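You operate a simulated robot arm through the tools that you are given. There is no shell and no other tool.

Carry out the task below with a simulated robot arm. There is one attempt and no reset: what you move stays moved.

Task
Give the orange cup 2 strokes of starter and stir it in.
Fine: park the pipe before stirring; stir with the purple-handled stick, back in its holder after; leave the other cups; the cup stays on its plate.

Only the result counts: the job must be done as asked and must still hold three seconds after the hand-in. Knocking over, shifting, dropping, spilling or breaking anything else fails it.

Robot
A 6-joint arm with a four-finger gripper, fixed in place. Base frame: the origin is on the floor under the middle of its stand, x ahead of it, y to its left, z up; the work surface is at about z = 860. Readings come in mm, rad, newtons and seconds.
With the tool pointing down near the work surface it reaches from about 100 to 640 mm from the base axis. Its first joint turns from -2.897 to 2.897 rad. Payload 3.43 kg.
The TCP is the grasp point between the finger pads, 30 mm short of the fingertips. In the tool frame z runs along the fingers and y along their closing line. The gripper opens to 120 mm; its body begins 85 mm behind the TCP.
Orientation is that of the tool frame in the base frame, as [roll, pitch, yaw] about the fixed x, y, z axes, in that order (R = Rz(yaw) Ry(pitch) Rx(roll)). With the fingers straight down and closing along the base's y, the tool's x points along the base's -x, its y along +y and its z along -z.

Tools
- The arm moves only by the tool move_arm. Its argument "commands" is a list of rows, each a list of 7 numbers: the turn, a rotation vector about the base's x, y, z in units of 60 degrees (1.0 is 60 degrees), then the shift along the base's x, y, z in units of 100 mm (1.0 is 100 mm), then the gripper command, from -1 (shut) to 1 (fully open), values between in proportion. In form: [[rx, ry, rz, x, y, z, hand], ...]. A call has 1 to 20 rows; each row is the pose to reach, as a shift and turn from the pose commanded when the call began. A call with a number of a shift or a turn outside -1 to 1 is refused whole. Each row takes 0.2 s and may step no farther than 50 mm and 0.15 rad from the row before; otherwise, or with a gripper value out of range, the whole call is refused. Where a pose cannot be reached the arm comes as near as it can. A force on the tool above 40 N (or 10 N above the force at the start of the call, whichever is more), or a blocked arm, ends the call early, and 0.2 s more pass. The fingers move at their own pace (about 40 mm/s each) and stop on an object; they squeeze with about 31 N. The grip force told is the motor's: it shows also when the fingers shut on nothing. Time passes only in rows, and 0.2 s behind the last, so rows that repeat a pose let the fingers close. The reply holds the time, the measured pose of the TCP, the force on the tool along the base axes, the opening and the grip force, in the units named above and with some noise, with the torque about the TCP (base axes, N m) and any sound that the robot's microphone picked up.
- Cameras (640 x 400 px; columns grow to the right, rows downward): "scene" is fixed at [46.4, -499.1, 1684.9]; the picture's right is [0.80, -0.60, 0.00], its down [-0.35, -0.46, -0.82] and it looks along [0.49, 0.65, -0.58] (base axes); focal length 320 px, centre (320, 200). "wrist" rides on the gripper at [71, -17, -120] in the tool frame; the picture's right is [0.23, 0.97, 0.00], its down [-0.81, 0.19, -0.55] and it looks along [-0.54, 0.13, 0.83] (tool axes); focal length 275 px, centre (320, 200). There is no depth. A picture from a camera that has moved, and an enlarged one, comes with that camera's place and axes in the base frame and with its lens.
- camera(camera): a new picture of that camera. It takes no simulated time.
- move_column(by): moves the trunk up (or, below 0, down) by that many mm; the arm rides with it, the base frame stays. It gives what a move gives, with no picture.
- zoom(camera, box): a new picture of the part [left, top, right, bottom] of that camera's present view, enlarged. It takes no simulated time.
- hand_in(): hands the job in; it is judged then, once.

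Nothing tells you positions but the pictures and the camera data. Unless the task says otherwise, let go and move clear before handing in.

The tools are called after "Emit:" as a command line: name --pt "numbers of a row" for each row, then --argument value for the rest, lists and objects as JSON in quotes. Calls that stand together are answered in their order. move_arm: Moves the arm, as the interface text tells. Its arguments: {"type":"object","properties":{"commands":{"type":"array","items":{"type":"array","items":{"type":"number"}}}},"required":["commands"]} The other tools are called the same way: move_column (by) moves the trunk up or down; camera (camera) takes a picture; zoom (camera, box) takes an enlarged picture of a part of a camera's view; hand_in () hands the job in.

At the start:

```text
clock: 0.0
ee_pos: [430.3, 218.2, 1359.7]
tcp_rot: [3.14, 0.001, 3.141]
force: [-0.6, 0.0, 0.3]
moment: [0.03, -0.01, 0.05]
finger_gap: 120.1
gripper_force: 0.2
trunk travel left (down, up): [-350.0, 90.0]
```

scene: 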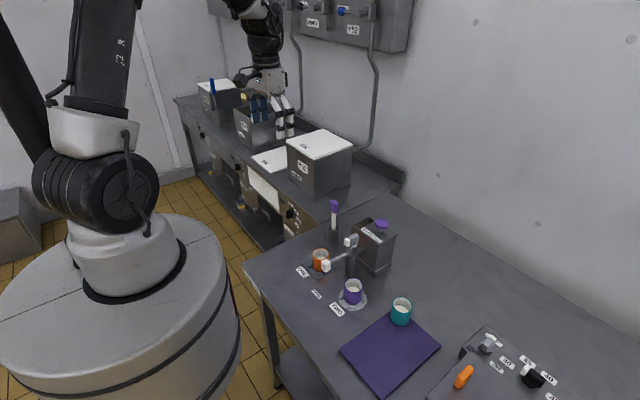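
wrist: 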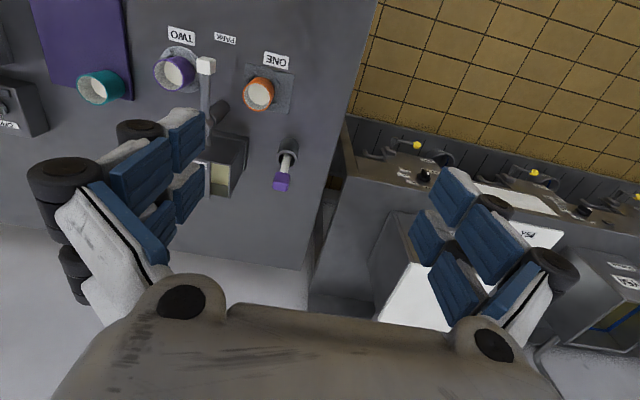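

I see a table with orange, purple and teal cups, a dispenser with a swinging pipe, and a purple-handled stick standing in a holder. I'll zoom in to learn details before moving.

Emit:
zoom --camera "scene" --box '[270, 180, 430, 320]'

Emit:
zoom --camera "wrist" --box '[140, 20, 340, 220]'

Emit:
zoom --camera "scene" --box '[420, 300, 580, 400]'

```text
2.86 times, centred on (350, 250) of scene
camera zoom: at [46.4, -499.1, 1684.9], right [0.8, -0.6, 0.0], down [-0.35, -0.46, -0.82], along [0.49, 0.65, -0.58], focal length 915 px, centre (234, 57)
```

zoom: 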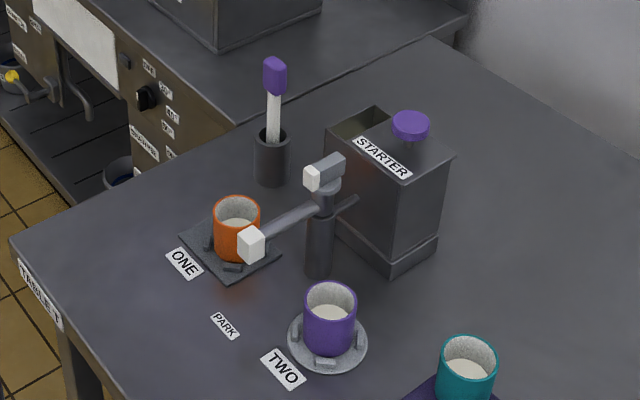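

```text
2.00 times, centred on (240, 120) of wrist
camera zoom: at [358.9, 201.4, 1480.2], right [-0.23, 0.97, 0.0], down [0.81, 0.19, 0.55], along [0.54, 0.13, -0.83], focal length 551 px, centre (480, 360)
```

zoom: 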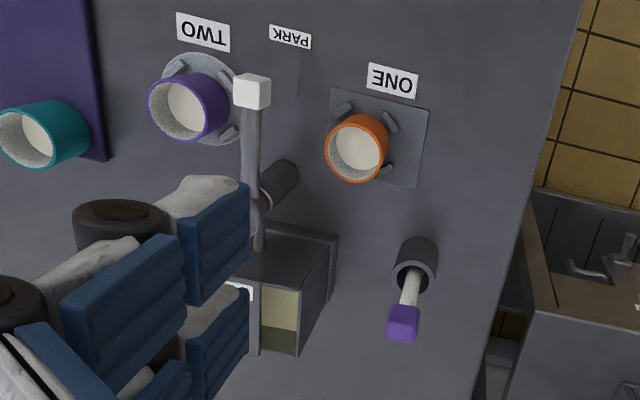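

```text
4.00 times, centred on (500, 350) of scene
camera zoom: at [46.4, -499.1, 1684.9], right [0.8, -0.6, 0.0], down [-0.35, -0.46, -0.82], along [0.49, 0.65, -0.58], focal length 1281 px, centre (-400, -400)
```

zoom: 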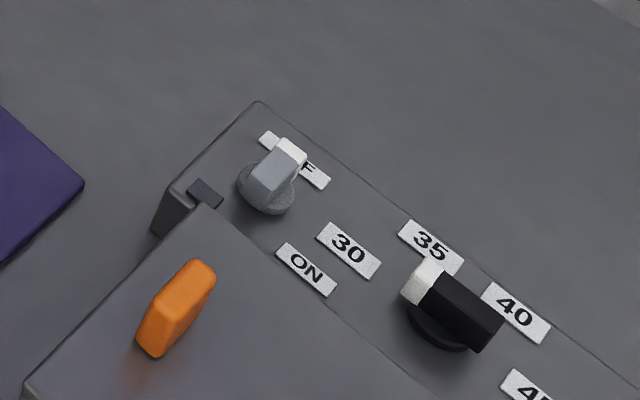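

The pipe (white tip) is at roughly (468, 30, 963), pointing at PARK, with its pole near (566, 29). The orange cup is near (511, 114). I'll move the wrist camera to get closer views of the dispenser.

Emit:
move_arm --pt "0 0 0 -0.3 -0.4 -0.2 1" --pt "0 0 0 -0.6 -0.8 -0.4 1" --pt "0 0 0 -0.8 -1.0 -0.8 1" --pt "0 0 0 -0.8 -1.0 -1.0 1"

Emit:
camera --camera "wrist"

```text
refused: row 1 steps farther than a row can; nothing moved
```

```text
taken
camera wrist: at [358.9, 201.4, 1480.2], right [-0.23, 0.97, 0.0], down [0.81, 0.19, 0.55], along [0.54, 0.13, -0.83], focal length 275 px, centre (320, 200)
```

wrist: 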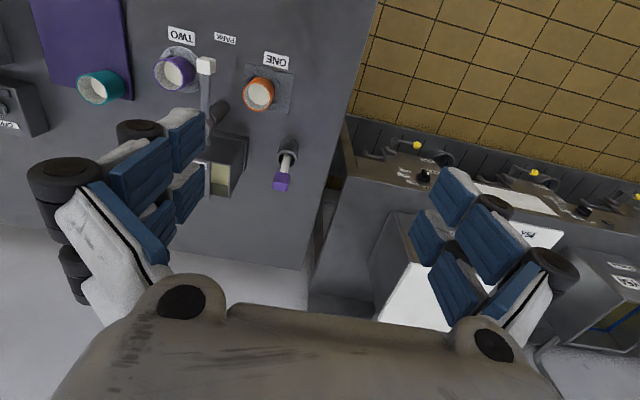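

The row step was too long, so I'll use smaller ones to move toward (350, 118, 1280).

Emit:
move_arm --pt "0 0 0 -0.2 -0.3 -0.2 1" --pt "0 0 0 -0.4 -0.6 -0.4 1" --pt "0 0 0 -0.6 -0.8 -0.6 1" --pt "0 0 0 -0.8 -1.0 -0.8 1" --pt "0 0 0 -0.8 -1.0 -1.0 1"

Emit:
camera --camera "wrist"

```text
clock: 1.2
ee_pos: [350.4, 119.5, 1260.1]
tcp_rot: [3.141, 0.001, -3.14]
force: [0.1, 0.7, -0.4]
moment: [-0.01, 0.06, -0.01]
finger_gap: 119.8
gripper_force: 0.1
trunk travel left (down, up): [-350.0, 90.0]
```

```text
taken
camera wrist: at [279.0, 102.7, 1380.6], right [-0.23, 0.97, 0.0], down [0.81, 0.19, 0.55], along [0.54, 0.13, -0.83], focal length 275 px, centre (320, 200)
```

wrist: 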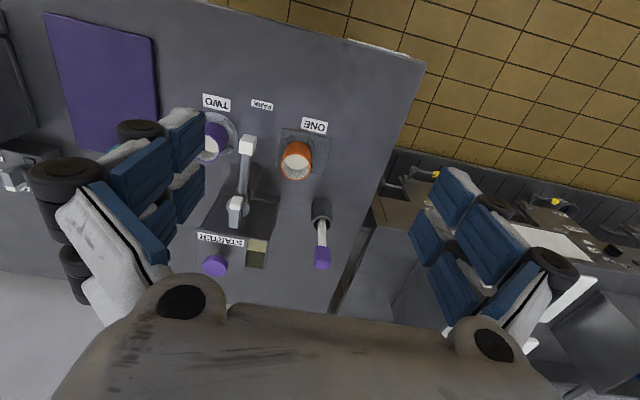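

Emit:
zoom --camera "wrist" --box '[190, 80, 350, 290]'

Emit:
zoom --camera "scene" --box '[325, 210, 405, 280]'

```text
1.90 times, centred on (270, 185) of wrist
camera zoom: at [279.0, 102.7, 1380.6], right [-0.23, 0.97, 0.0], down [0.81, 0.19, 0.55], along [0.54, 0.13, -0.83], focal length 524 px, centre (415, 229)
```

zoom: 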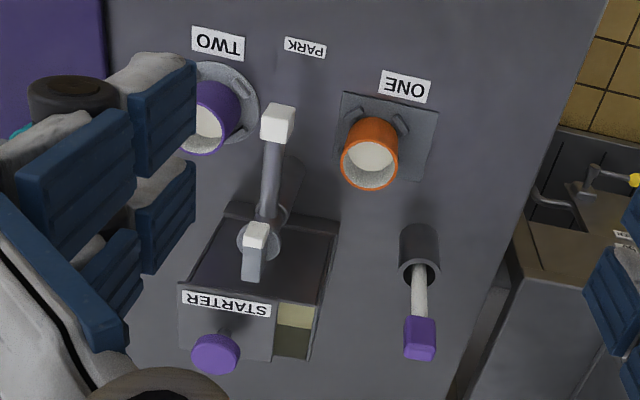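

```text
5.71 times, centred on (365, 245) of scene
camera zoom: at [46.4, -499.1, 1684.9], right [0.8, -0.6, 0.0], down [-0.35, -0.46, -0.82], along [0.49, 0.65, -0.58], focal length 1829 px, centre (63, -57)
```

zoom: 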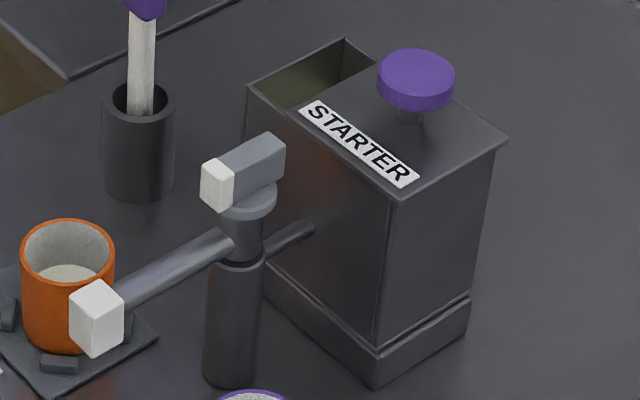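

The pole carries a pipe with a white nozzle and a short handle on top. The starter box has a purple plunger knob near (673, 8, 1038), and the stick's holder is near (621, 187). I'll go closer to refine these positions.

Emit:
move_arm --pt "0 0 0 0.15 -0.3 -0.3 1" --pt "0 0 0 0.3 -0.6 -0.6 1" --pt "0 0 0 0.4 -0.8 -0.9 1" --pt "0 0 0 0.4 -0.9 -1.0 1" --pt "0 0 0 0.4 -0.9 -1.0 1"

Emit:
camera --camera "wrist"

Emit:
zoom --camera "wrist" --box '[200, 130, 410, 310]'

Emit:
camera --camera "scene"

```text
clock: 2.4
ee_pos: [392.9, 28.1, 1159.0]
tcp_rot: [-3.141, 0.0, -3.141]
force: [0.9, 0.5, -0.2]
moment: [0.0, 0.02, 0.0]
finger_gap: 120.1
gripper_force: 0.1
trunk travel left (down, up): [-350.0, 90.0]
```

```text
taken
camera wrist: at [321.3, 12.0, 1279.7], right [-0.23, 0.97, 0.0], down [0.81, 0.19, 0.55], along [0.54, 0.13, -0.83], focal length 275 px, centre (320, 200)
```

wrist: 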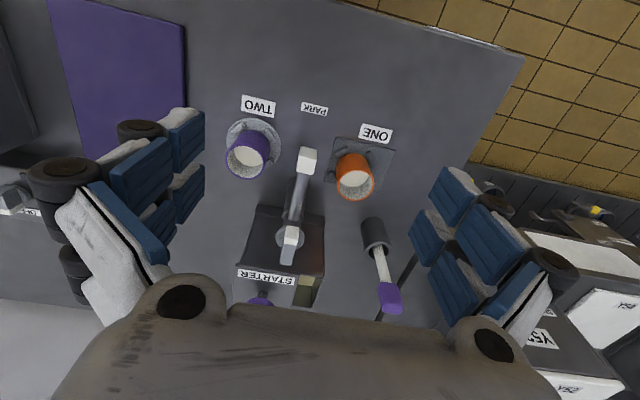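

```text
2.22 times, centred on (305, 220) of wrist
camera zoom: at [321.3, 12.0, 1279.7], right [-0.23, 0.97, 0.0], down [0.81, 0.19, 0.55], along [0.54, 0.13, -0.83], focal length 612 px, centre (353, 156)
```

zoom: 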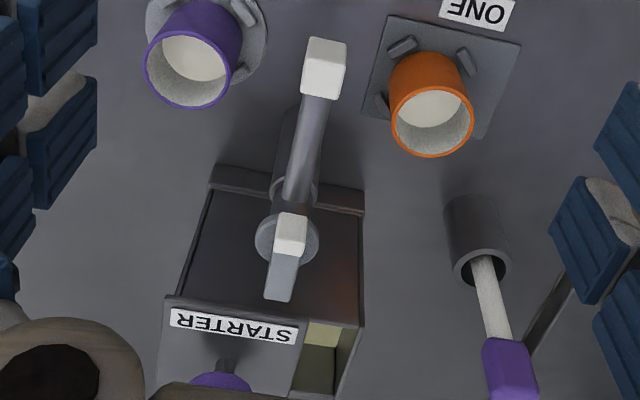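

```text
taken
```

scene: 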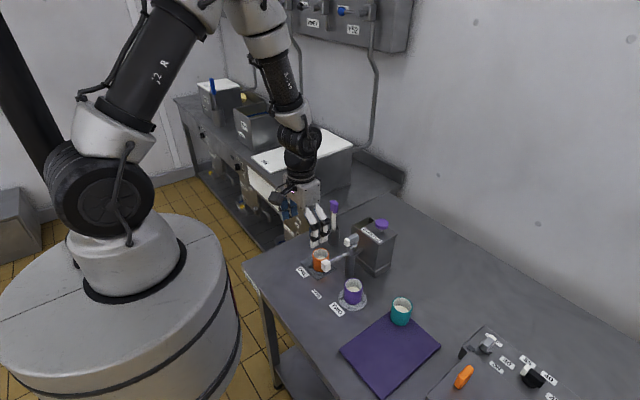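

Using two wrist views, I place the pole at (566, 30), the nozzle at (469, 31, 970), the orange rim at (513, 112, 923), the plunger at about (672, 8, 1045), and the stick handle at (632, 191, 1023). Next I'll move to a higher position further forward to test reach and see the plunger.

Emit:
move_arm --pt "0 0 0 0.4 0.0 0.2 1" --pt "0 0 0 0.8 0.0 0.2 1" --pt "0 0 0 1.0 0.0 0.2 1" --pt "0 0 0 1.0 0.0 0.2 1"

Emit:
camera --camera "wrist"

Emit:
camera --camera "scene"

```text
clock: 3.4
ee_pos: [490.9, 27.5, 1180.5]
tcp_rot: [-3.141, 0.0, 3.141]
force: [0.5, 0.2, 0.5]
moment: [0.0, -0.01, 0.0]
finger_gap: 119.8
gripper_force: 0.0
trunk travel left (down, up): [-350.0, 90.0]
```

```text
taken
camera wrist: at [420.2, 10.9, 1300.8], right [-0.23, 0.97, 0.0], down [0.81, 0.19, 0.55], along [0.54, 0.13, -0.83], focal length 275 px, centre (320, 200)
```

wrist: 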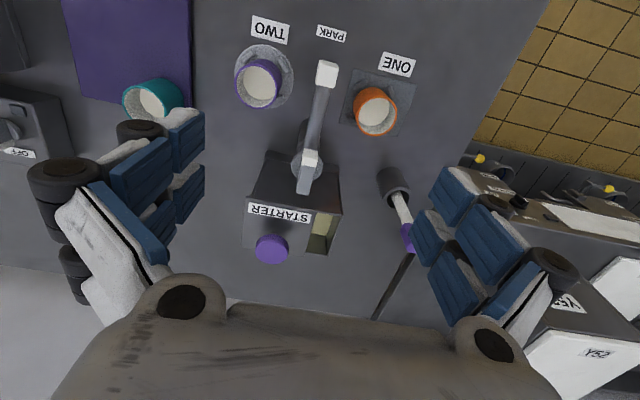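

```text
taken
```

scene: 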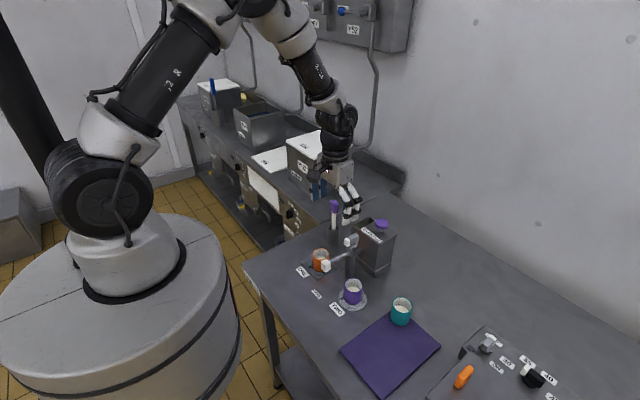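

Emit:
zoom --camera "wrist" --box '[220, 10, 440, 280]'

Emit:
zoom --camera "wrist" --box '[240, 140, 360, 270]'

```text
1.48 times, centred on (330, 145) of wrist
camera zoom: at [420.2, 10.9, 1300.8], right [-0.23, 0.97, 0.0], down [0.81, 0.19, 0.55], along [0.54, 0.13, -0.83], focal length 408 px, centre (305, 282)
```

zoom: 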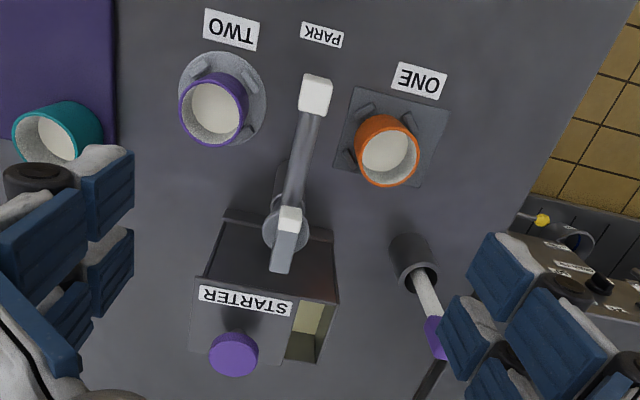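

```text
3.08 times, centred on (300, 205) of wrist
camera zoom: at [420.2, 10.9, 1300.8], right [-0.23, 0.97, 0.0], down [0.81, 0.19, 0.55], along [0.54, 0.13, -0.83], focal length 847 px, centre (382, 185)
```

zoom: 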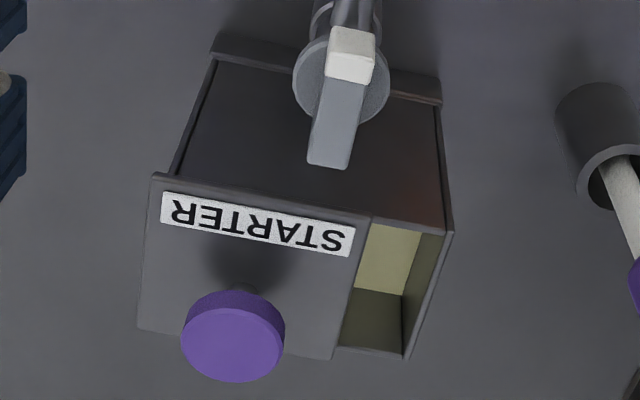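

The plunger knob's top is at about (676, 8.5, 1044), with the lid at z≈1014. I'll test whether the arm reaches above the knob with fingers pointing down, staying high.

Emit:
move_arm --pt "0 0 0 0.4 -0.05 0.0 0.2" --pt "0 0 0 0.8 -0.1 0.0 0.0" --pt "0 0 0 1.0 -0.1 0.0 -0.4" --pt "0 0 0 1.0 -0.1 0.0 -1" --pt "0 0 0 1.0 -0.1 0.0 -1" --pt "0 0 0 1.0 -0.1 0.0 -1" --pt "0 0 0 1.0 -0.1 0.0 -1"

Emit:
move_arm --pt "0 0 0 0.4 -0.05 0.0 -1" --pt "0 0 0 0.8 -0.1 0.0 -1" --pt "0 0 0 0.85 -0.1 0.0 -1"

Emit:
camera --camera "wrist"

Emit:
camera --camera "scene"

```text
clock: 5.0
ee_pos: [589.2, 18.2, 1180.7]
tcp_rot: [3.141, 0.002, 3.14]
force: [-0.5, -0.5, -0.1]
moment: [-0.03, -0.01, 0.01]
finger_gap: 13.8
gripper_force: 3.2
trunk travel left (down, up): [-350.0, 90.0]
```

```text
clock: 5.8
ee_pos: [675.2, 7.8, 1180.2]
tcp_rot: [3.14, -0.001, -3.141]
force: [-0.1, 0.9, 0.0]
moment: [-0.01, -0.03, 0.03]
finger_gap: 0.1
gripper_force: 30.6
trunk travel left (down, up): [-350.0, 90.0]
```

```text
taken
camera wrist: at [603.8, -9.2, 1301.5], right [-0.23, 0.97, 0.0], down [0.81, 0.19, 0.55], along [0.54, 0.13, -0.83], focal length 275 px, centre (320, 200)
```

wrist: 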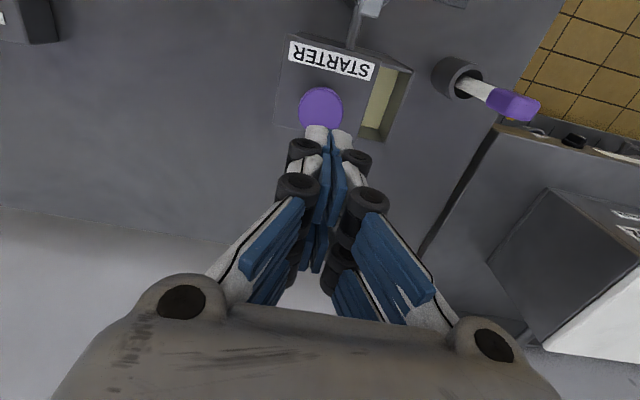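

```text
taken
```

scene: 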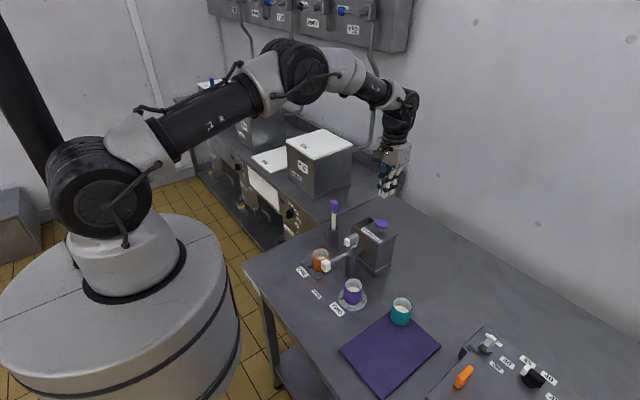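

Reach is fine at this height. Now I'll return over the pipe at (505, 30), opening the fingers to about 50 mm so they can straddle it.

Emit:
move_arm --pt "0 0 0 -0.4 0.05 0.0 -0.17" --pt "0 0 0 -0.8 0.1 0.0 -0.17" --pt "0 0 0 -1.0 0.12 0.0 -0.17"

Emit:
move_arm --pt "0 0 0 -0.4 0.06 -0.2 -0.17" --pt "0 0 0 -0.7 0.1 -0.5 -0.17" --pt "0 0 0 -0.7 0.1 -0.8 -0.17" --pt "0 0 0 -0.7 0.1 -1.0 -0.17" --pt "0 0 0 -0.7 0.1 -1.0 -0.17"

Emit:
camera --camera "wrist"

Emit:
zoom --camera "scene" --box '[270, 170, 430, 310]'

```text
clock: 6.6
ee_pos: [575.8, 22.8, 1180.7]
tcp_rot: [-3.14, 0.001, -3.141]
force: [0.1, 0.6, 0.0]
moment: [-0.02, -0.02, -0.01]
finger_gap: 49.7
gripper_force: 0.0
trunk travel left (down, up): [-350.0, 90.0]
```

```text
clock: 7.8
ee_pos: [504.4, 30.2, 1081.4]
tcp_rot: [-3.141, 0.0, -3.142]
force: [0.1, 0.0, -0.1]
moment: [0.01, 0.02, 0.06]
finger_gap: 49.8
gripper_force: 0.1
trunk travel left (down, up): [-350.0, 90.0]
```

```text
taken
camera wrist: at [433.1, 13.5, 1201.8], right [-0.23, 0.97, 0.0], down [0.81, 0.19, 0.55], along [0.54, 0.13, -0.83], focal length 275 px, centre (320, 200)
```

wrist: 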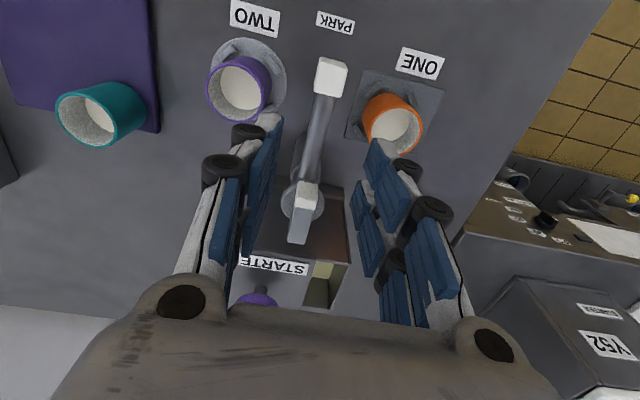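

```text
2.86 times, centred on (350, 240) of scene
camera zoom: at [46.4, -499.1, 1684.9], right [0.8, -0.6, 0.0], down [-0.35, -0.46, -0.82], along [0.49, 0.65, -0.58], focal length 915 px, centre (234, 86)
```

zoom: 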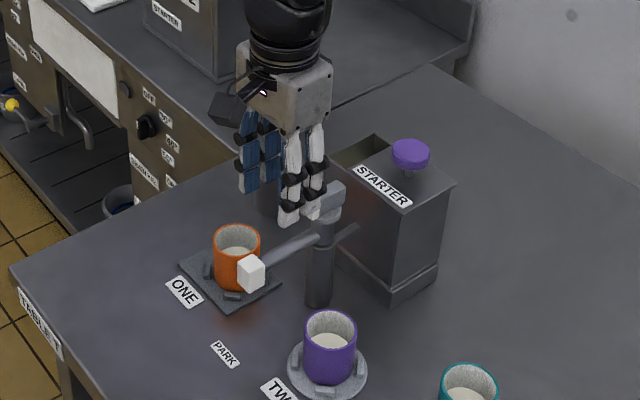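

The fingers are aligned on both sides of the pipe. I'll descend to pipe height and narrow the gap to cage the pipe.

Emit:
move_arm --pt "0 0 0 0 0 -0.3 -0.17" --pt "0 0 0 0 0 -0.6 -0.17" --pt "0 0 0 0 0 -0.8 -0.17" --pt "0 0 0 0 0 -0.96 -0.17" --pt "0 0 0 0 0 -0.96 -0.17"

Emit:
camera --camera "wrist"

Emit:
zoom --camera "scene" --box '[270, 170, 430, 310]'

```text
clock: 9.0
ee_pos: [504.6, 30.8, 986.3]
tcp_rot: [3.141, 0.0, 3.141]
force: [0.2, -0.1, -0.8]
moment: [-0.01, -0.01, 0.02]
finger_gap: 49.9
gripper_force: 0.1
trunk travel left (down, up): [-350.0, 90.0]
```

```text
taken
camera wrist: at [432.9, 12.3, 1105.7], right [-0.23, 0.97, 0.0], down [0.81, 0.19, 0.55], along [0.54, 0.13, -0.83], focal length 275 px, centre (320, 200)
```

wrist: 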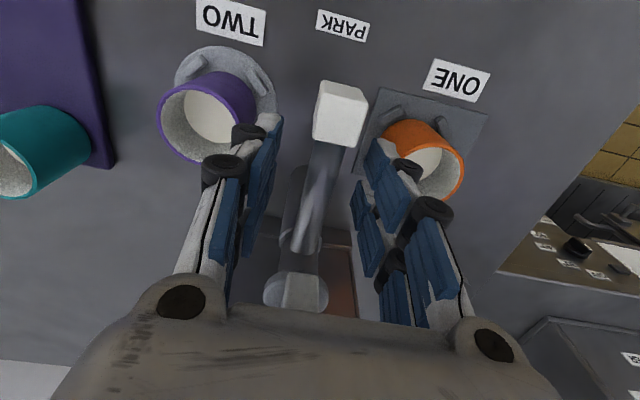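

```text
2.86 times, centred on (350, 240) of scene
camera zoom: at [46.4, -499.1, 1684.9], right [0.8, -0.6, 0.0], down [-0.35, -0.46, -0.82], along [0.49, 0.65, -0.58], focal length 915 px, centre (234, 86)
```

zoom: 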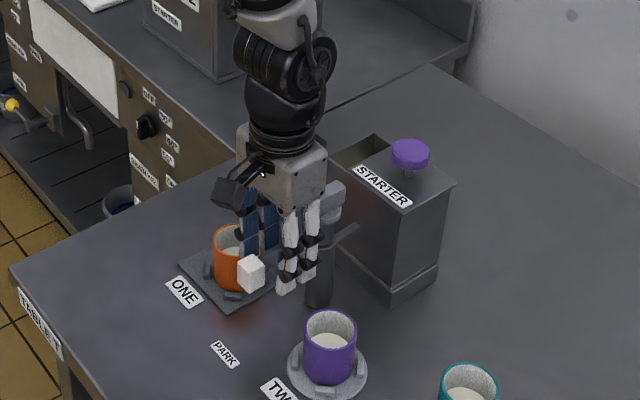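

The pipe is between the fingers. I'll narrow the cage, then swing along an arc around the pole towards the orange cup.

Emit:
move_arm --pt "0 0 0 0 0 0 -0.667" --pt "0 0 0 0 0 0 -0.667" --pt "0 0 0 0 0 0 -0.667"

Emit:
move_arm --pt "0 0 -0.0833 0.0024 0.054 0 -0.667" --pt "0 0 -0.1667 0.0094 0.1077 0 -0.667" --pt "0 0 -0.25 0.0211 0.1605 0 -0.667" --pt "0 0 -0.3333 0.0374 0.212 0 -0.667"

Emit:
camera --camera "wrist"

Emit:
zoom --camera "scene" --box '[270, 170, 430, 310]'

```text
clock: 9.8
ee_pos: [505.2, 28.9, 984.8]
tcp_rot: [-3.141, 0.001, -3.14]
force: [0.1, -1.4, 0.1]
moment: [-0.02, 0.03, 0.04]
finger_gap: 20.1
gripper_force: 0.1
trunk travel left (down, up): [-350.0, 90.0]
```

```text
clock: 10.8
ee_pos: [509.9, 51.4, 984.4]
tcp_rot: [-3.141, -0.001, 2.792]
force: [0.4, -0.2, -0.6]
moment: [-0.04, -0.03, 0.04]
finger_gap: 20.1
gripper_force: 0.1
trunk travel left (down, up): [-350.0, 90.0]
```

```text
taken
camera wrist: at [436.2, 60.2, 1104.9], right [0.12, 0.99, 0.0], down [0.83, -0.1, 0.55], along [0.55, -0.06, -0.83], focal length 275 px, centre (320, 200)
```

wrist: 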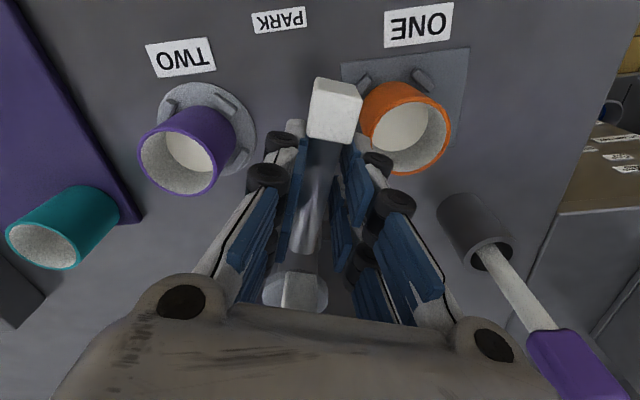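

```text
2.86 times, centred on (350, 240) of scene
camera zoom: at [46.4, -499.1, 1684.9], right [0.8, -0.6, 0.0], down [-0.35, -0.46, -0.82], along [0.49, 0.65, -0.58], focal length 915 px, centre (234, 86)
```

zoom: 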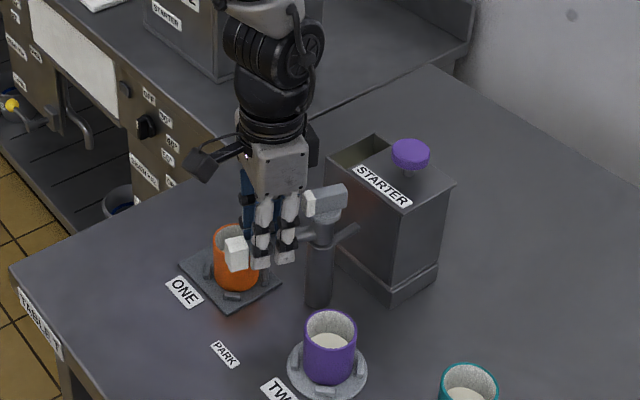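

The pipe and handle swing together with low force. I'll continue the arc to about 60°.

Emit:
move_arm --pt "0 0 -0.0833 0.0207 0.05 0 -0.667" --pt "0 0 -0.1667 0.0457 0.098 0 -0.667" --pt "0 0 -0.25 0.0747 0.1436 0 -0.667" --pt "0 0 -0.3333 0.1076 0.1865 0 -0.667" --pt "0 0 -0.4167 0.1442 0.2264 0 -0.667" --pt "0 0 -0.5 0.1841 0.263 0 -0.667" --pt "0 0 -0.5833 0.227 0.2959 0 -0.667" --pt "0 0 -0.6417 0.2587 0.3165 0 -0.667" --pt "0 0 -0.6417 0.2587 0.3165 0 -0.667"

Emit:
camera --camera "wrist"

Emit:
zoom --camera "scene" --box '[270, 170, 430, 310]'

```text
clock: 12.8
ee_pos: [535.7, 83.8, 982.8]
tcp_rot: [-3.141, 0.001, 2.121]
force: [-2.1, -2.7, -0.6]
moment: [-0.02, 0.02, 0.07]
finger_gap: 21.6
gripper_force: 1.3
trunk travel left (down, up): [-350.0, 90.0]
```

```text
taken
camera wrist: at [482.5, 135.3, 1104.2], right [0.71, 0.7, 0.0], down [0.59, -0.59, 0.55], along [0.39, -0.39, -0.83], focal length 275 px, centre (320, 200)
```

wrist: 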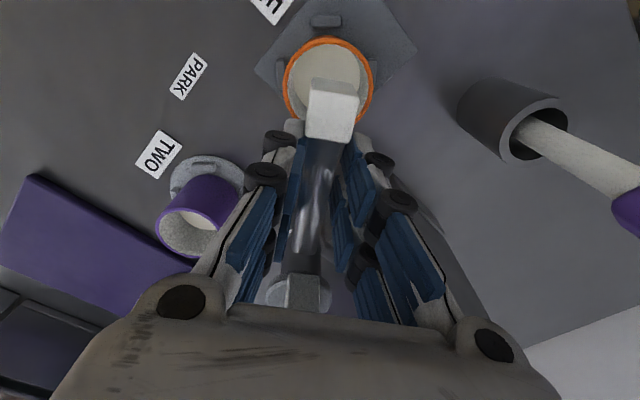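

```text
2.86 times, centred on (350, 240) of scene
camera zoom: at [46.4, -499.1, 1684.9], right [0.8, -0.6, 0.0], down [-0.35, -0.46, -0.82], along [0.49, 0.65, -0.58], focal length 915 px, centre (234, 86)
```

zoom: 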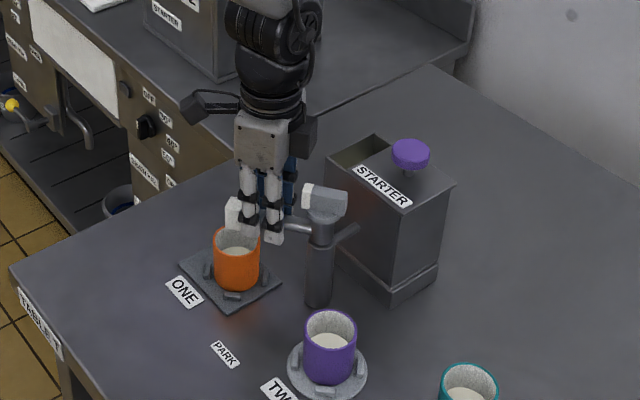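

The nozzle now sits at about (513, 113), directly over the orange cup's centre. I'll open the fingers and rise clear.

Emit:
move_arm --pt "0 0 0 0 0 0 -0.4" --pt "0 0 0 0 0 0 -0.17" --pt "0 0 0 0 0 0 -0.17" --pt "0 0 0 0 0 0.3 -0.17" --pt "0 0 0 0 0 0.6 -0.17" --pt "0 0 0 0 0 1.0 -0.17" --pt "0 0 0 0 0 1.0 -0.17"

Emit:
camera --camera "wrist"

Emit:
zoom --camera "scene" --box '[270, 170, 430, 310]'

```text
clock: 14.4
ee_pos: [536.4, 82.1, 1085.4]
tcp_rot: [-3.14, 0.0, 2.122]
force: [0.9, -0.3, 0.2]
moment: [-0.01, 0.05, 0.02]
finger_gap: 49.6
gripper_force: 0.1
trunk travel left (down, up): [-350.0, 90.0]
```

```text
taken
camera wrist: at [483.9, 135.1, 1206.3], right [0.71, 0.71, 0.0], down [0.59, -0.59, 0.55], along [0.39, -0.39, -0.83], focal length 275 px, centre (320, 200)
```

wrist: 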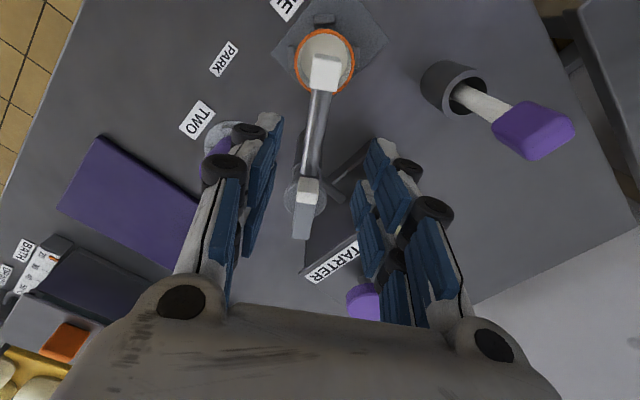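

```text
2.86 times, centred on (350, 240) of scene
camera zoom: at [46.4, -499.1, 1684.9], right [0.8, -0.6, 0.0], down [-0.35, -0.46, -0.82], along [0.49, 0.65, -0.58], focal length 915 px, centre (234, 86)
```

zoom: 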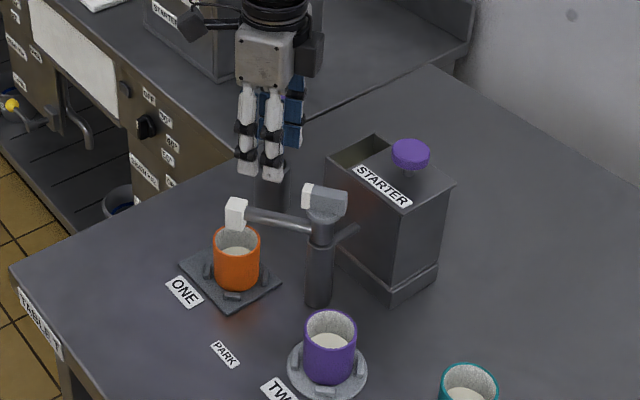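

The pipe stays over the orange cup. Next I rise, turn back to the standard yaw, close the fingers and go above the plunger.

Emit:
move_arm --pt "0 0 0.13 0.0 0.0 0.3 -0.3" --pt "0 0 0.26 0.05 -0.05 0.6 -0.6" --pt "0 0 0.39 0.15 -0.1 0.9 -1" --pt "0 0 0.52 0.3 -0.2 0.95 -1" --pt "0 0 0.65 0.5 -0.3 0.95 -1" --pt "0 0 0.78 0.7 -0.4 0.95 -1" --pt "0 0 0.91 0.9 -0.55 0.95 -1" --pt "0 0 0.974 1.0 -0.65 0.95 -1" --pt "0 0 0.974 1.0 -0.7 0.95 -1"

Emit:
camera --camera "wrist"

```text
clock: 16.4
ee_pos: [635.5, 12.8, 1178.2]
tcp_rot: [-3.141, -0.001, -3.141]
force: [-0.5, 0.9, 0.5]
moment: [0.03, 0.0, -0.02]
finger_gap: 0.0
gripper_force: 31.2
trunk travel left (down, up): [-350.0, 90.0]
```

```text
taken
camera wrist: at [564.5, -3.9, 1299.2], right [-0.23, 0.97, 0.0], down [0.81, 0.19, 0.55], along [0.54, 0.13, -0.83], focal length 275 px, centre (320, 200)
```

wrist: 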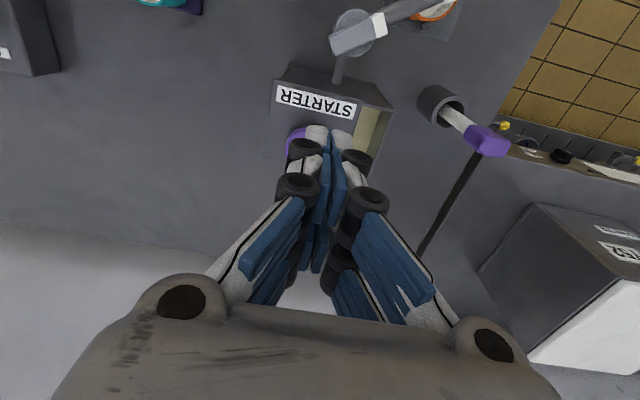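

I'll move directly above the knob and lower to just above it.

Emit:
move_arm --pt "0 0 0 0.3 -0.04 0.0 -1" --pt "0 0 0 0.4 -0.05 -0.3 -1" --pt "0 0 0 0.4 -0.05 -0.6 -1" --pt "0 0 0 0.4 -0.05 -0.75 -1" --pt "0 0 0 0.4 -0.05 -0.75 -1"

Emit:
camera --camera "wrist"

Emit:
zoom --camera "scene" --box '[330, 170, 430, 280]'

```text
clock: 17.6
ee_pos: [674.8, 8.1, 1104.4]
tcp_rot: [-3.14, -0.001, -3.141]
force: [-0.8, 0.1, -0.6]
moment: [-0.01, 0.03, 0.0]
finger_gap: 0.3
gripper_force: 30.9
trunk travel left (down, up): [-350.0, 90.0]
```

```text
taken
camera wrist: at [603.2, -7.9, 1224.7], right [-0.23, 0.97, 0.0], down [0.81, 0.19, 0.55], along [0.54, 0.13, -0.83], focal length 275 px, centre (320, 200)
```

wrist: 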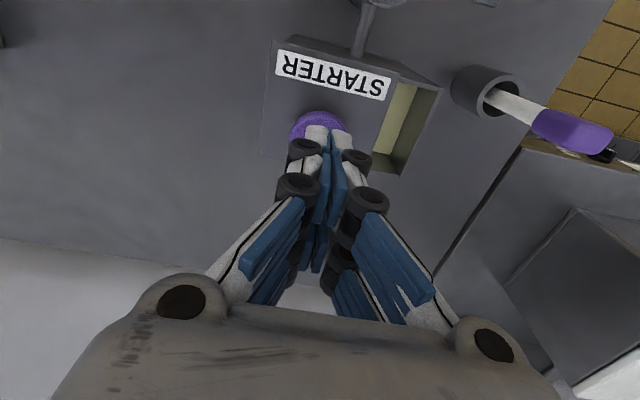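

```text
3.64 times, centred on (380, 225) of scene
camera zoom: at [46.4, -499.1, 1684.9], right [0.8, -0.6, 0.0], down [-0.35, -0.46, -0.82], along [0.49, 0.65, -0.58], focal length 1164 px, centre (102, 109)
```

zoom: 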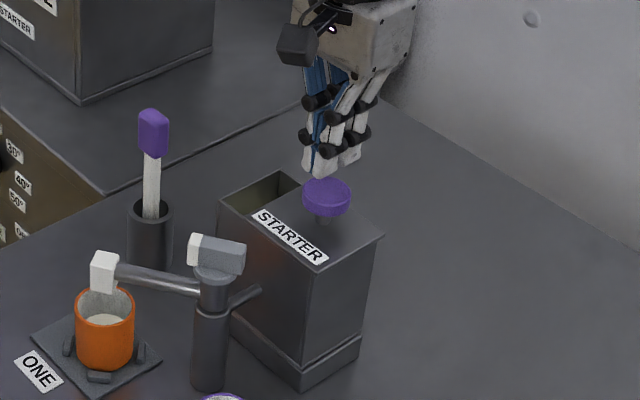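

The fingers are slightly right of the knob's centre, so I'll correct to (671, 9) and lower until just above the knob.

Emit:
move_arm --pt "0 0 0 -0.04 0.01 0.0 -1" --pt "0 0 0 -0.04 0.01 -0.12 -1" --pt "0 0 0 -0.04 0.01 -0.22 -1" --pt "0 0 0 -0.04 0.01 -0.22 -1"

Emit:
zoom --camera "scene" --box '[340, 180, 420, 250]'

Emit:
zoom --camera "wrist" --box '[250, 80, 390, 200]'

```text
clock: 18.6
ee_pos: [671.9, 8.6, 1082.4]
tcp_rot: [3.141, 0.0, -3.141]
force: [-0.1, 0.0, 0.9]
moment: [0.01, 0.0, -0.02]
finger_gap: 0.0
gripper_force: 30.9
trunk travel left (down, up): [-350.0, 90.0]
```

```text
5.71 times, centred on (380, 215) of scene
camera zoom: at [46.4, -499.1, 1684.9], right [0.8, -0.6, 0.0], down [-0.35, -0.46, -0.82], along [0.49, 0.65, -0.58], focal length 1829 px, centre (-23, 114)
```

zoom: 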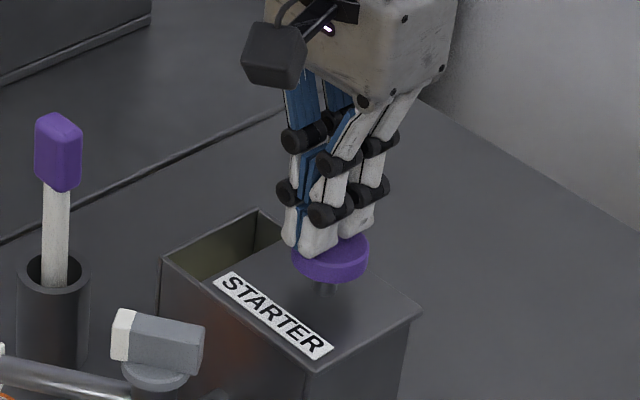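

```text
3.33 times, centred on (320, 140) of wrist
camera zoom: at [599.4, -7.6, 1202.9], right [-0.23, 0.97, 0.0], down [0.81, 0.19, 0.55], along [0.54, 0.13, -0.83], focal length 918 px, centre (320, 400)
```

zoom: 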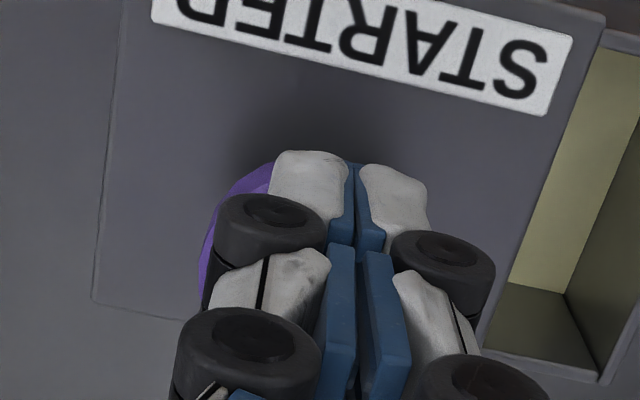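

The fingers are essentially centred above the knob. Now I'll press the plunger the first time, in small steps, watching force and sound.

Emit:
move_arm --pt "0 0 0 0 -0.02 -0.04 -1" --pt "0 0 0 0 -0.02 -0.08 -1" --pt "0 0 0 0 -0.02 -0.12 -1" --pt "0 0 0 0 -0.02 -0.16 -1" --pt "0 0 0 0 -0.02 -0.2 -1" --pt "0 0 0 0 -0.02 -0.24 -1" --pt "0 0 0 0 -0.02 -0.28 -1" --pt "0 0 0 0 -0.02 -0.32 -1"

Emit:
zoom --camera "scene" --box '[290, 180, 420, 280]'

```text
clock: 20.4
ee_pos: [673.1, 6.4, 1057.6]
tcp_rot: [3.141, 0.01, -3.141]
force: [-12.1, -0.6, 28.2]
moment: [-0.02, 0.61, 0.01]
finger_gap: 6.0
gripper_force: 33.8
trunk travel left (down, up): [-350.0, 90.0]
heard: click
stopped in row 8: the force on the tool passed its limit at 41 N (the readings are from after the stop); the commanded pose is now the measured one
```

```text
4.00 times, centred on (355, 230) of scene
camera zoom: at [46.4, -499.1, 1684.9], right [0.8, -0.6, 0.0], down [-0.35, -0.46, -0.82], along [0.49, 0.65, -0.58], focal length 1281 px, centre (180, 80)
```

zoom: 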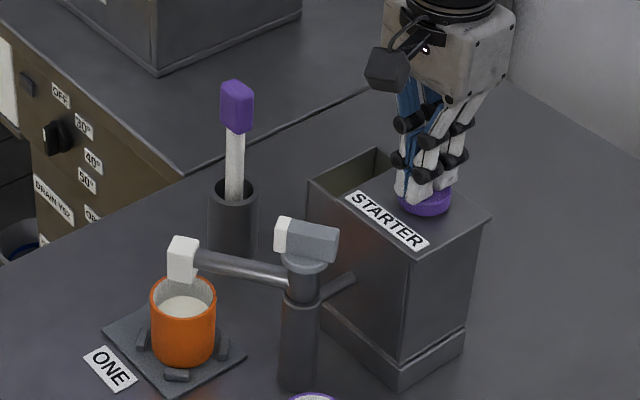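

A click was heard and the knob is down at the lid, so that's one stroke. Now I rise to let the plunger return and check it.

Emit:
move_arm --pt "0 0 0 0 0 0.05 -1" --pt "0 0 0 0 0 0.12 -1" --pt "0 0 0 0 0 0.2 -1" --pt "0 0 0 0 0 0.27 -1" --pt "0 0 0 0 0 0.34 -1" --pt "0 0 0 0 0 0.34 -1"

Emit:
zoom --camera "scene" --box '[290, 180, 420, 280]'

Emit:
zoom --camera "wrist" --box '[250, 80, 390, 200]'

```text
clock: 21.9
ee_pos: [673.4, 6.8, 1087.5]
tcp_rot: [3.14, 0.008, -3.141]
force: [-0.3, 0.1, -0.3]
moment: [0.0, 0.02, 0.0]
finger_gap: 0.2
gripper_force: 33.4
trunk travel left (down, up): [-350.0, 90.0]
```

```text
4.00 times, centred on (355, 230) of scene
camera zoom: at [46.4, -499.1, 1684.9], right [0.8, -0.6, 0.0], down [-0.35, -0.46, -0.82], along [0.49, 0.65, -0.58], focal length 1281 px, centre (180, 80)
```

zoom: 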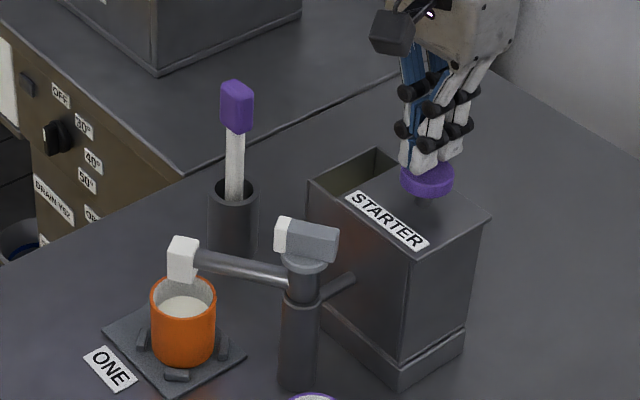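

```text
3.33 times, centred on (320, 140) of wrist
camera zoom: at [601.1, -9.5, 1207.9], right [-0.23, 0.97, 0.0], down [0.81, 0.19, 0.56], along [0.54, 0.13, -0.83], focal length 918 px, centre (320, 400)
```

zoom: 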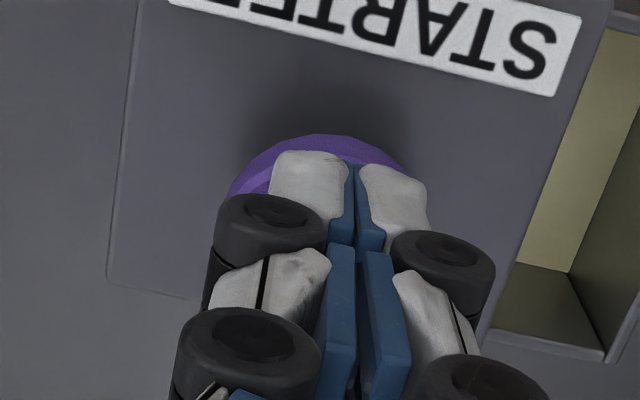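

The plunger sprang back up and everything else is unchanged. Now the second press.

Emit:
move_arm --pt "0 0 0 -0.02 0 -0.05 -1" --pt "0 0 0 -0.02 0 -0.1 -1" --pt "0 0 0 -0.02 0 -0.14 -1" --pt "0 0 0 -0.02 0 -0.18 -1" --pt "0 0 0 -0.02 0 -0.22 -1" --pt "0 0 0 -0.02 0 -0.26 -1" --pt "0 0 0 -0.02 0 -0.3 -1" --pt "0 0 0 -0.02 0 -0.34 -1" --pt "0 0 0 -0.02 0 -0.38 -1"

Emit:
zoom --camera "scene" --box '[290, 180, 420, 280]'

```text
clock: 23.9
ee_pos: [675.0, 7.4, 1058.8]
tcp_rot: [-3.141, 0.019, 3.142]
force: [-10.0, -0.2, 26.4]
moment: [-0.03, 0.7, 0.04]
finger_gap: 6.1
gripper_force: 33.2
trunk travel left (down, up): [-350.0, 90.0]
heard: click
stopped in row 9: the force on the tool passed its limit at 40 N (the readings are from after the stop); the commanded pose is now the measured one
```

```text
4.00 times, centred on (355, 230) of scene
camera zoom: at [46.4, -499.1, 1684.9], right [0.8, -0.6, 0.0], down [-0.35, -0.46, -0.82], along [0.49, 0.65, -0.58], focal length 1281 px, centre (180, 80)
```

zoom: 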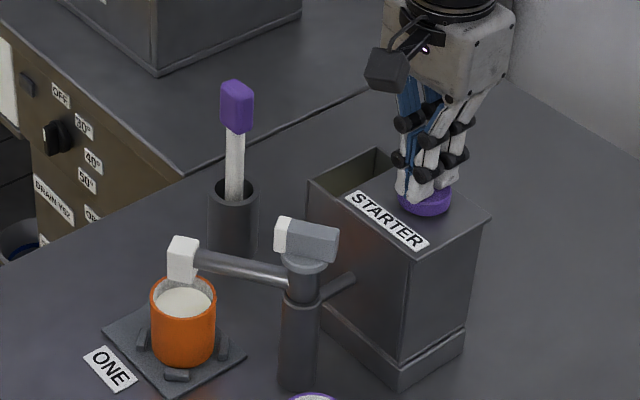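

A second click was heard, and the level in the orange cup has visibly risen. I'll rise well clear of the plunger.

Emit:
move_arm --pt "0 0 0 -0.02 0 0.06 -1" --pt "0 0 0 -0.02 0 0.14 -1" --pt "0 0 0 -0.02 0 0.22 -1" --pt "0 0 0 -0.02 0 0.35 -1" --pt "0 0 0 -0.02 0 0.7 -1" --pt "0 0 0 -0.02 0 1.0 -1" --pt "0 0 0 -0.02 0 1.0 -1"

Emit:
camera --camera "wrist"

Emit:
zoom --camera "scene" --box '[290, 180, 420, 280]'

```text
clock: 25.6
ee_pos: [674.4, 8.2, 1156.0]
tcp_rot: [-3.141, 0.014, -3.141]
force: [-0.1, 0.1, 0.2]
moment: [0.03, 0.01, -0.01]
finger_gap: 0.1
gripper_force: 34.0
trunk travel left (down, up): [-350.0, 90.0]
```

```text
taken
camera wrist: at [599.7, -8.6, 1274.8], right [-0.23, 0.97, 0.0], down [0.8, 0.19, 0.56], along [0.55, 0.13, -0.83], focal length 275 px, centre (320, 200)
```

wrist: 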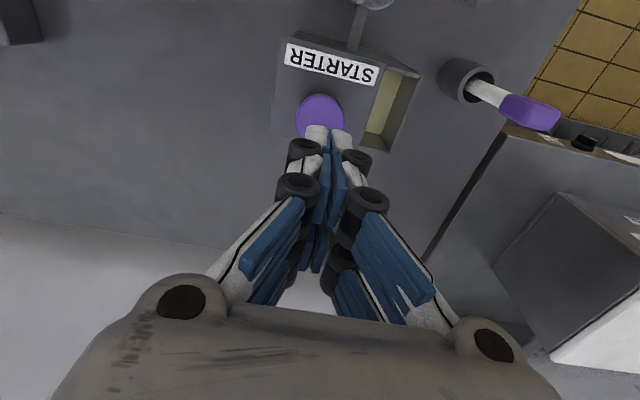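

```text
4.00 times, centred on (355, 230) of scene
camera zoom: at [46.4, -499.1, 1684.9], right [0.8, -0.6, 0.0], down [-0.35, -0.46, -0.82], along [0.49, 0.65, -0.58], focal length 1281 px, centre (180, 80)
```

zoom: 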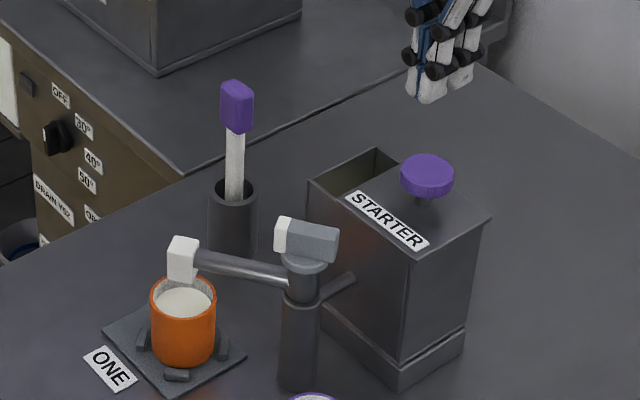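

The plunger is back up. Now I'll go back to the pipe, yawed to match it, with the fingers opened to about 50 mm.

Emit:
move_arm --pt "0 0.0134 0.0 -0.2 0.05 0.24 -0.6" --pt "0 0.0134 -0.13 -0.4 0.1 0.24 -0.3" --pt "0 0.0134 -0.26 -0.6 0.18 0.24 -0.17" --pt "0 0.0134 -0.39 -0.75 0.25 0.24 -0.17" --pt "0 0.0134 -0.52 -0.9 0.3 0.24 -0.17" --pt "0 0.0134 -0.6 -0.945 0.32 0.24 -0.17" --pt "0 0.0134 -0.6 -0.945 0.32 0.24 -0.17"

Emit:
move_arm --pt "0 0 -0.12 -0.2 0.2 0.0 -0.17" --pt "0 0 -0.24 -0.4 0.35 0.0 -0.17" --pt "0 0 -0.353 -0.47 0.424 -0.2 -0.17" --pt "0 0 -0.353 -0.47 0.424 -0.5 -0.17" --pt "0 0 -0.353 -0.47 0.424 -0.8 -0.17" --pt "0 0 -0.353 -0.47 0.424 -0.95 -0.17" --pt "0 0 -0.353 -0.47 0.424 -0.95 -0.17"

Emit:
camera --camera "wrist"

Emit:
zoom --camera "scene" --box '[270, 170, 430, 310]'

```text
clock: 27.1
ee_pos: [576.1, 39.6, 1179.1]
tcp_rot: [-3.138, 0.002, 2.513]
force: [0.6, 0.3, 0.5]
moment: [0.02, 0.0, 0.01]
finger_gap: 49.8
gripper_force: 0.1
trunk travel left (down, up): [-350.0, 90.0]
```

```text
clock: 28.8
ee_pos: [530.0, 79.9, 1082.7]
tcp_rot: [-3.138, 0.003, 2.143]
force: [-0.2, 0.5, 0.0]
moment: [0.02, 0.0, -0.01]
finger_gap: 49.9
gripper_force: 0.1
trunk travel left (down, up): [-350.0, 90.0]
```

```text
taken
camera wrist: at [477.8, 131.5, 1204.0], right [0.69, 0.72, 0.0], down [0.6, -0.58, 0.55], along [0.4, -0.39, -0.83], focal length 275 px, centre (320, 200)
```

wrist: 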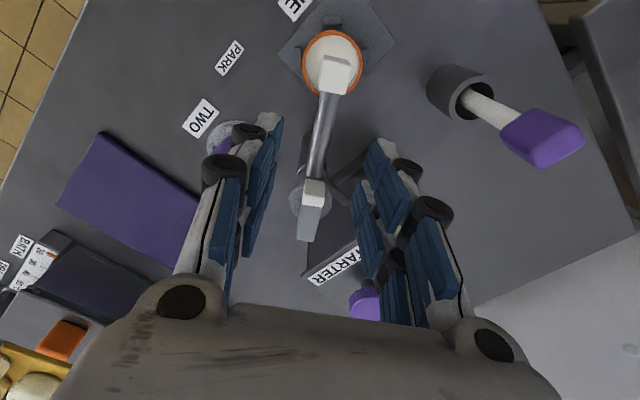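

```text
2.86 times, centred on (350, 240) of scene
camera zoom: at [46.4, -499.1, 1684.9], right [0.8, -0.6, 0.0], down [-0.35, -0.46, -0.82], along [0.49, 0.65, -0.58], focal length 915 px, centre (234, 86)
```

zoom: 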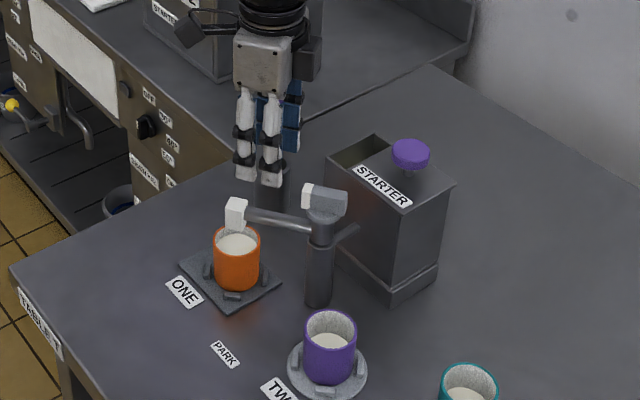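

The view confirms the fingers straddle the pipe. I'll correct by 3 mm, descend and narrow the cage.

Emit:
move_arm --pt "0 0 0 0.032 0.021 -0.3 -0.17" --pt "0 0 0 0.032 0.021 -0.6 -0.17" --pt "0 0 0 0.032 0.021 -0.85 -0.17" --pt "0 0 0 0.032 0.021 -0.98 -0.17" --pt "0 0 0 0.032 0.021 -0.98 -0.5" --pt "0 0 0 0.032 0.021 -0.98 -0.667" --pt "0 0 0 0.032 0.021 -0.98 -0.667" --pt "0 0 0 0.032 0.021 -0.98 -0.667"

Emit:
camera --camera "wrist"

```text
clock: 30.6
ee_pos: [533.5, 83.5, 984.5]
tcp_rot: [-3.136, 0.002, 2.144]
force: [-1.1, -1.0, -0.3]
moment: [0.0, 0.03, 0.05]
finger_gap: 20.5
gripper_force: 0.5
trunk travel left (down, up): [-350.0, 90.0]
```

```text
taken
camera wrist: at [480.9, 135.3, 1105.2], right [0.69, 0.72, 0.0], down [0.6, -0.58, 0.55], along [0.4, -0.39, -0.83], focal length 275 px, centre (320, 200)
```

wrist: 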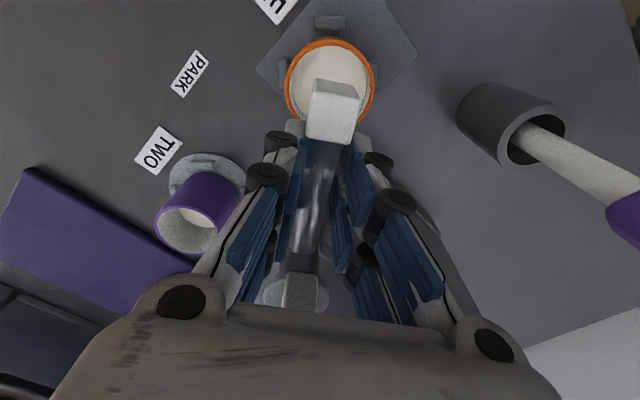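

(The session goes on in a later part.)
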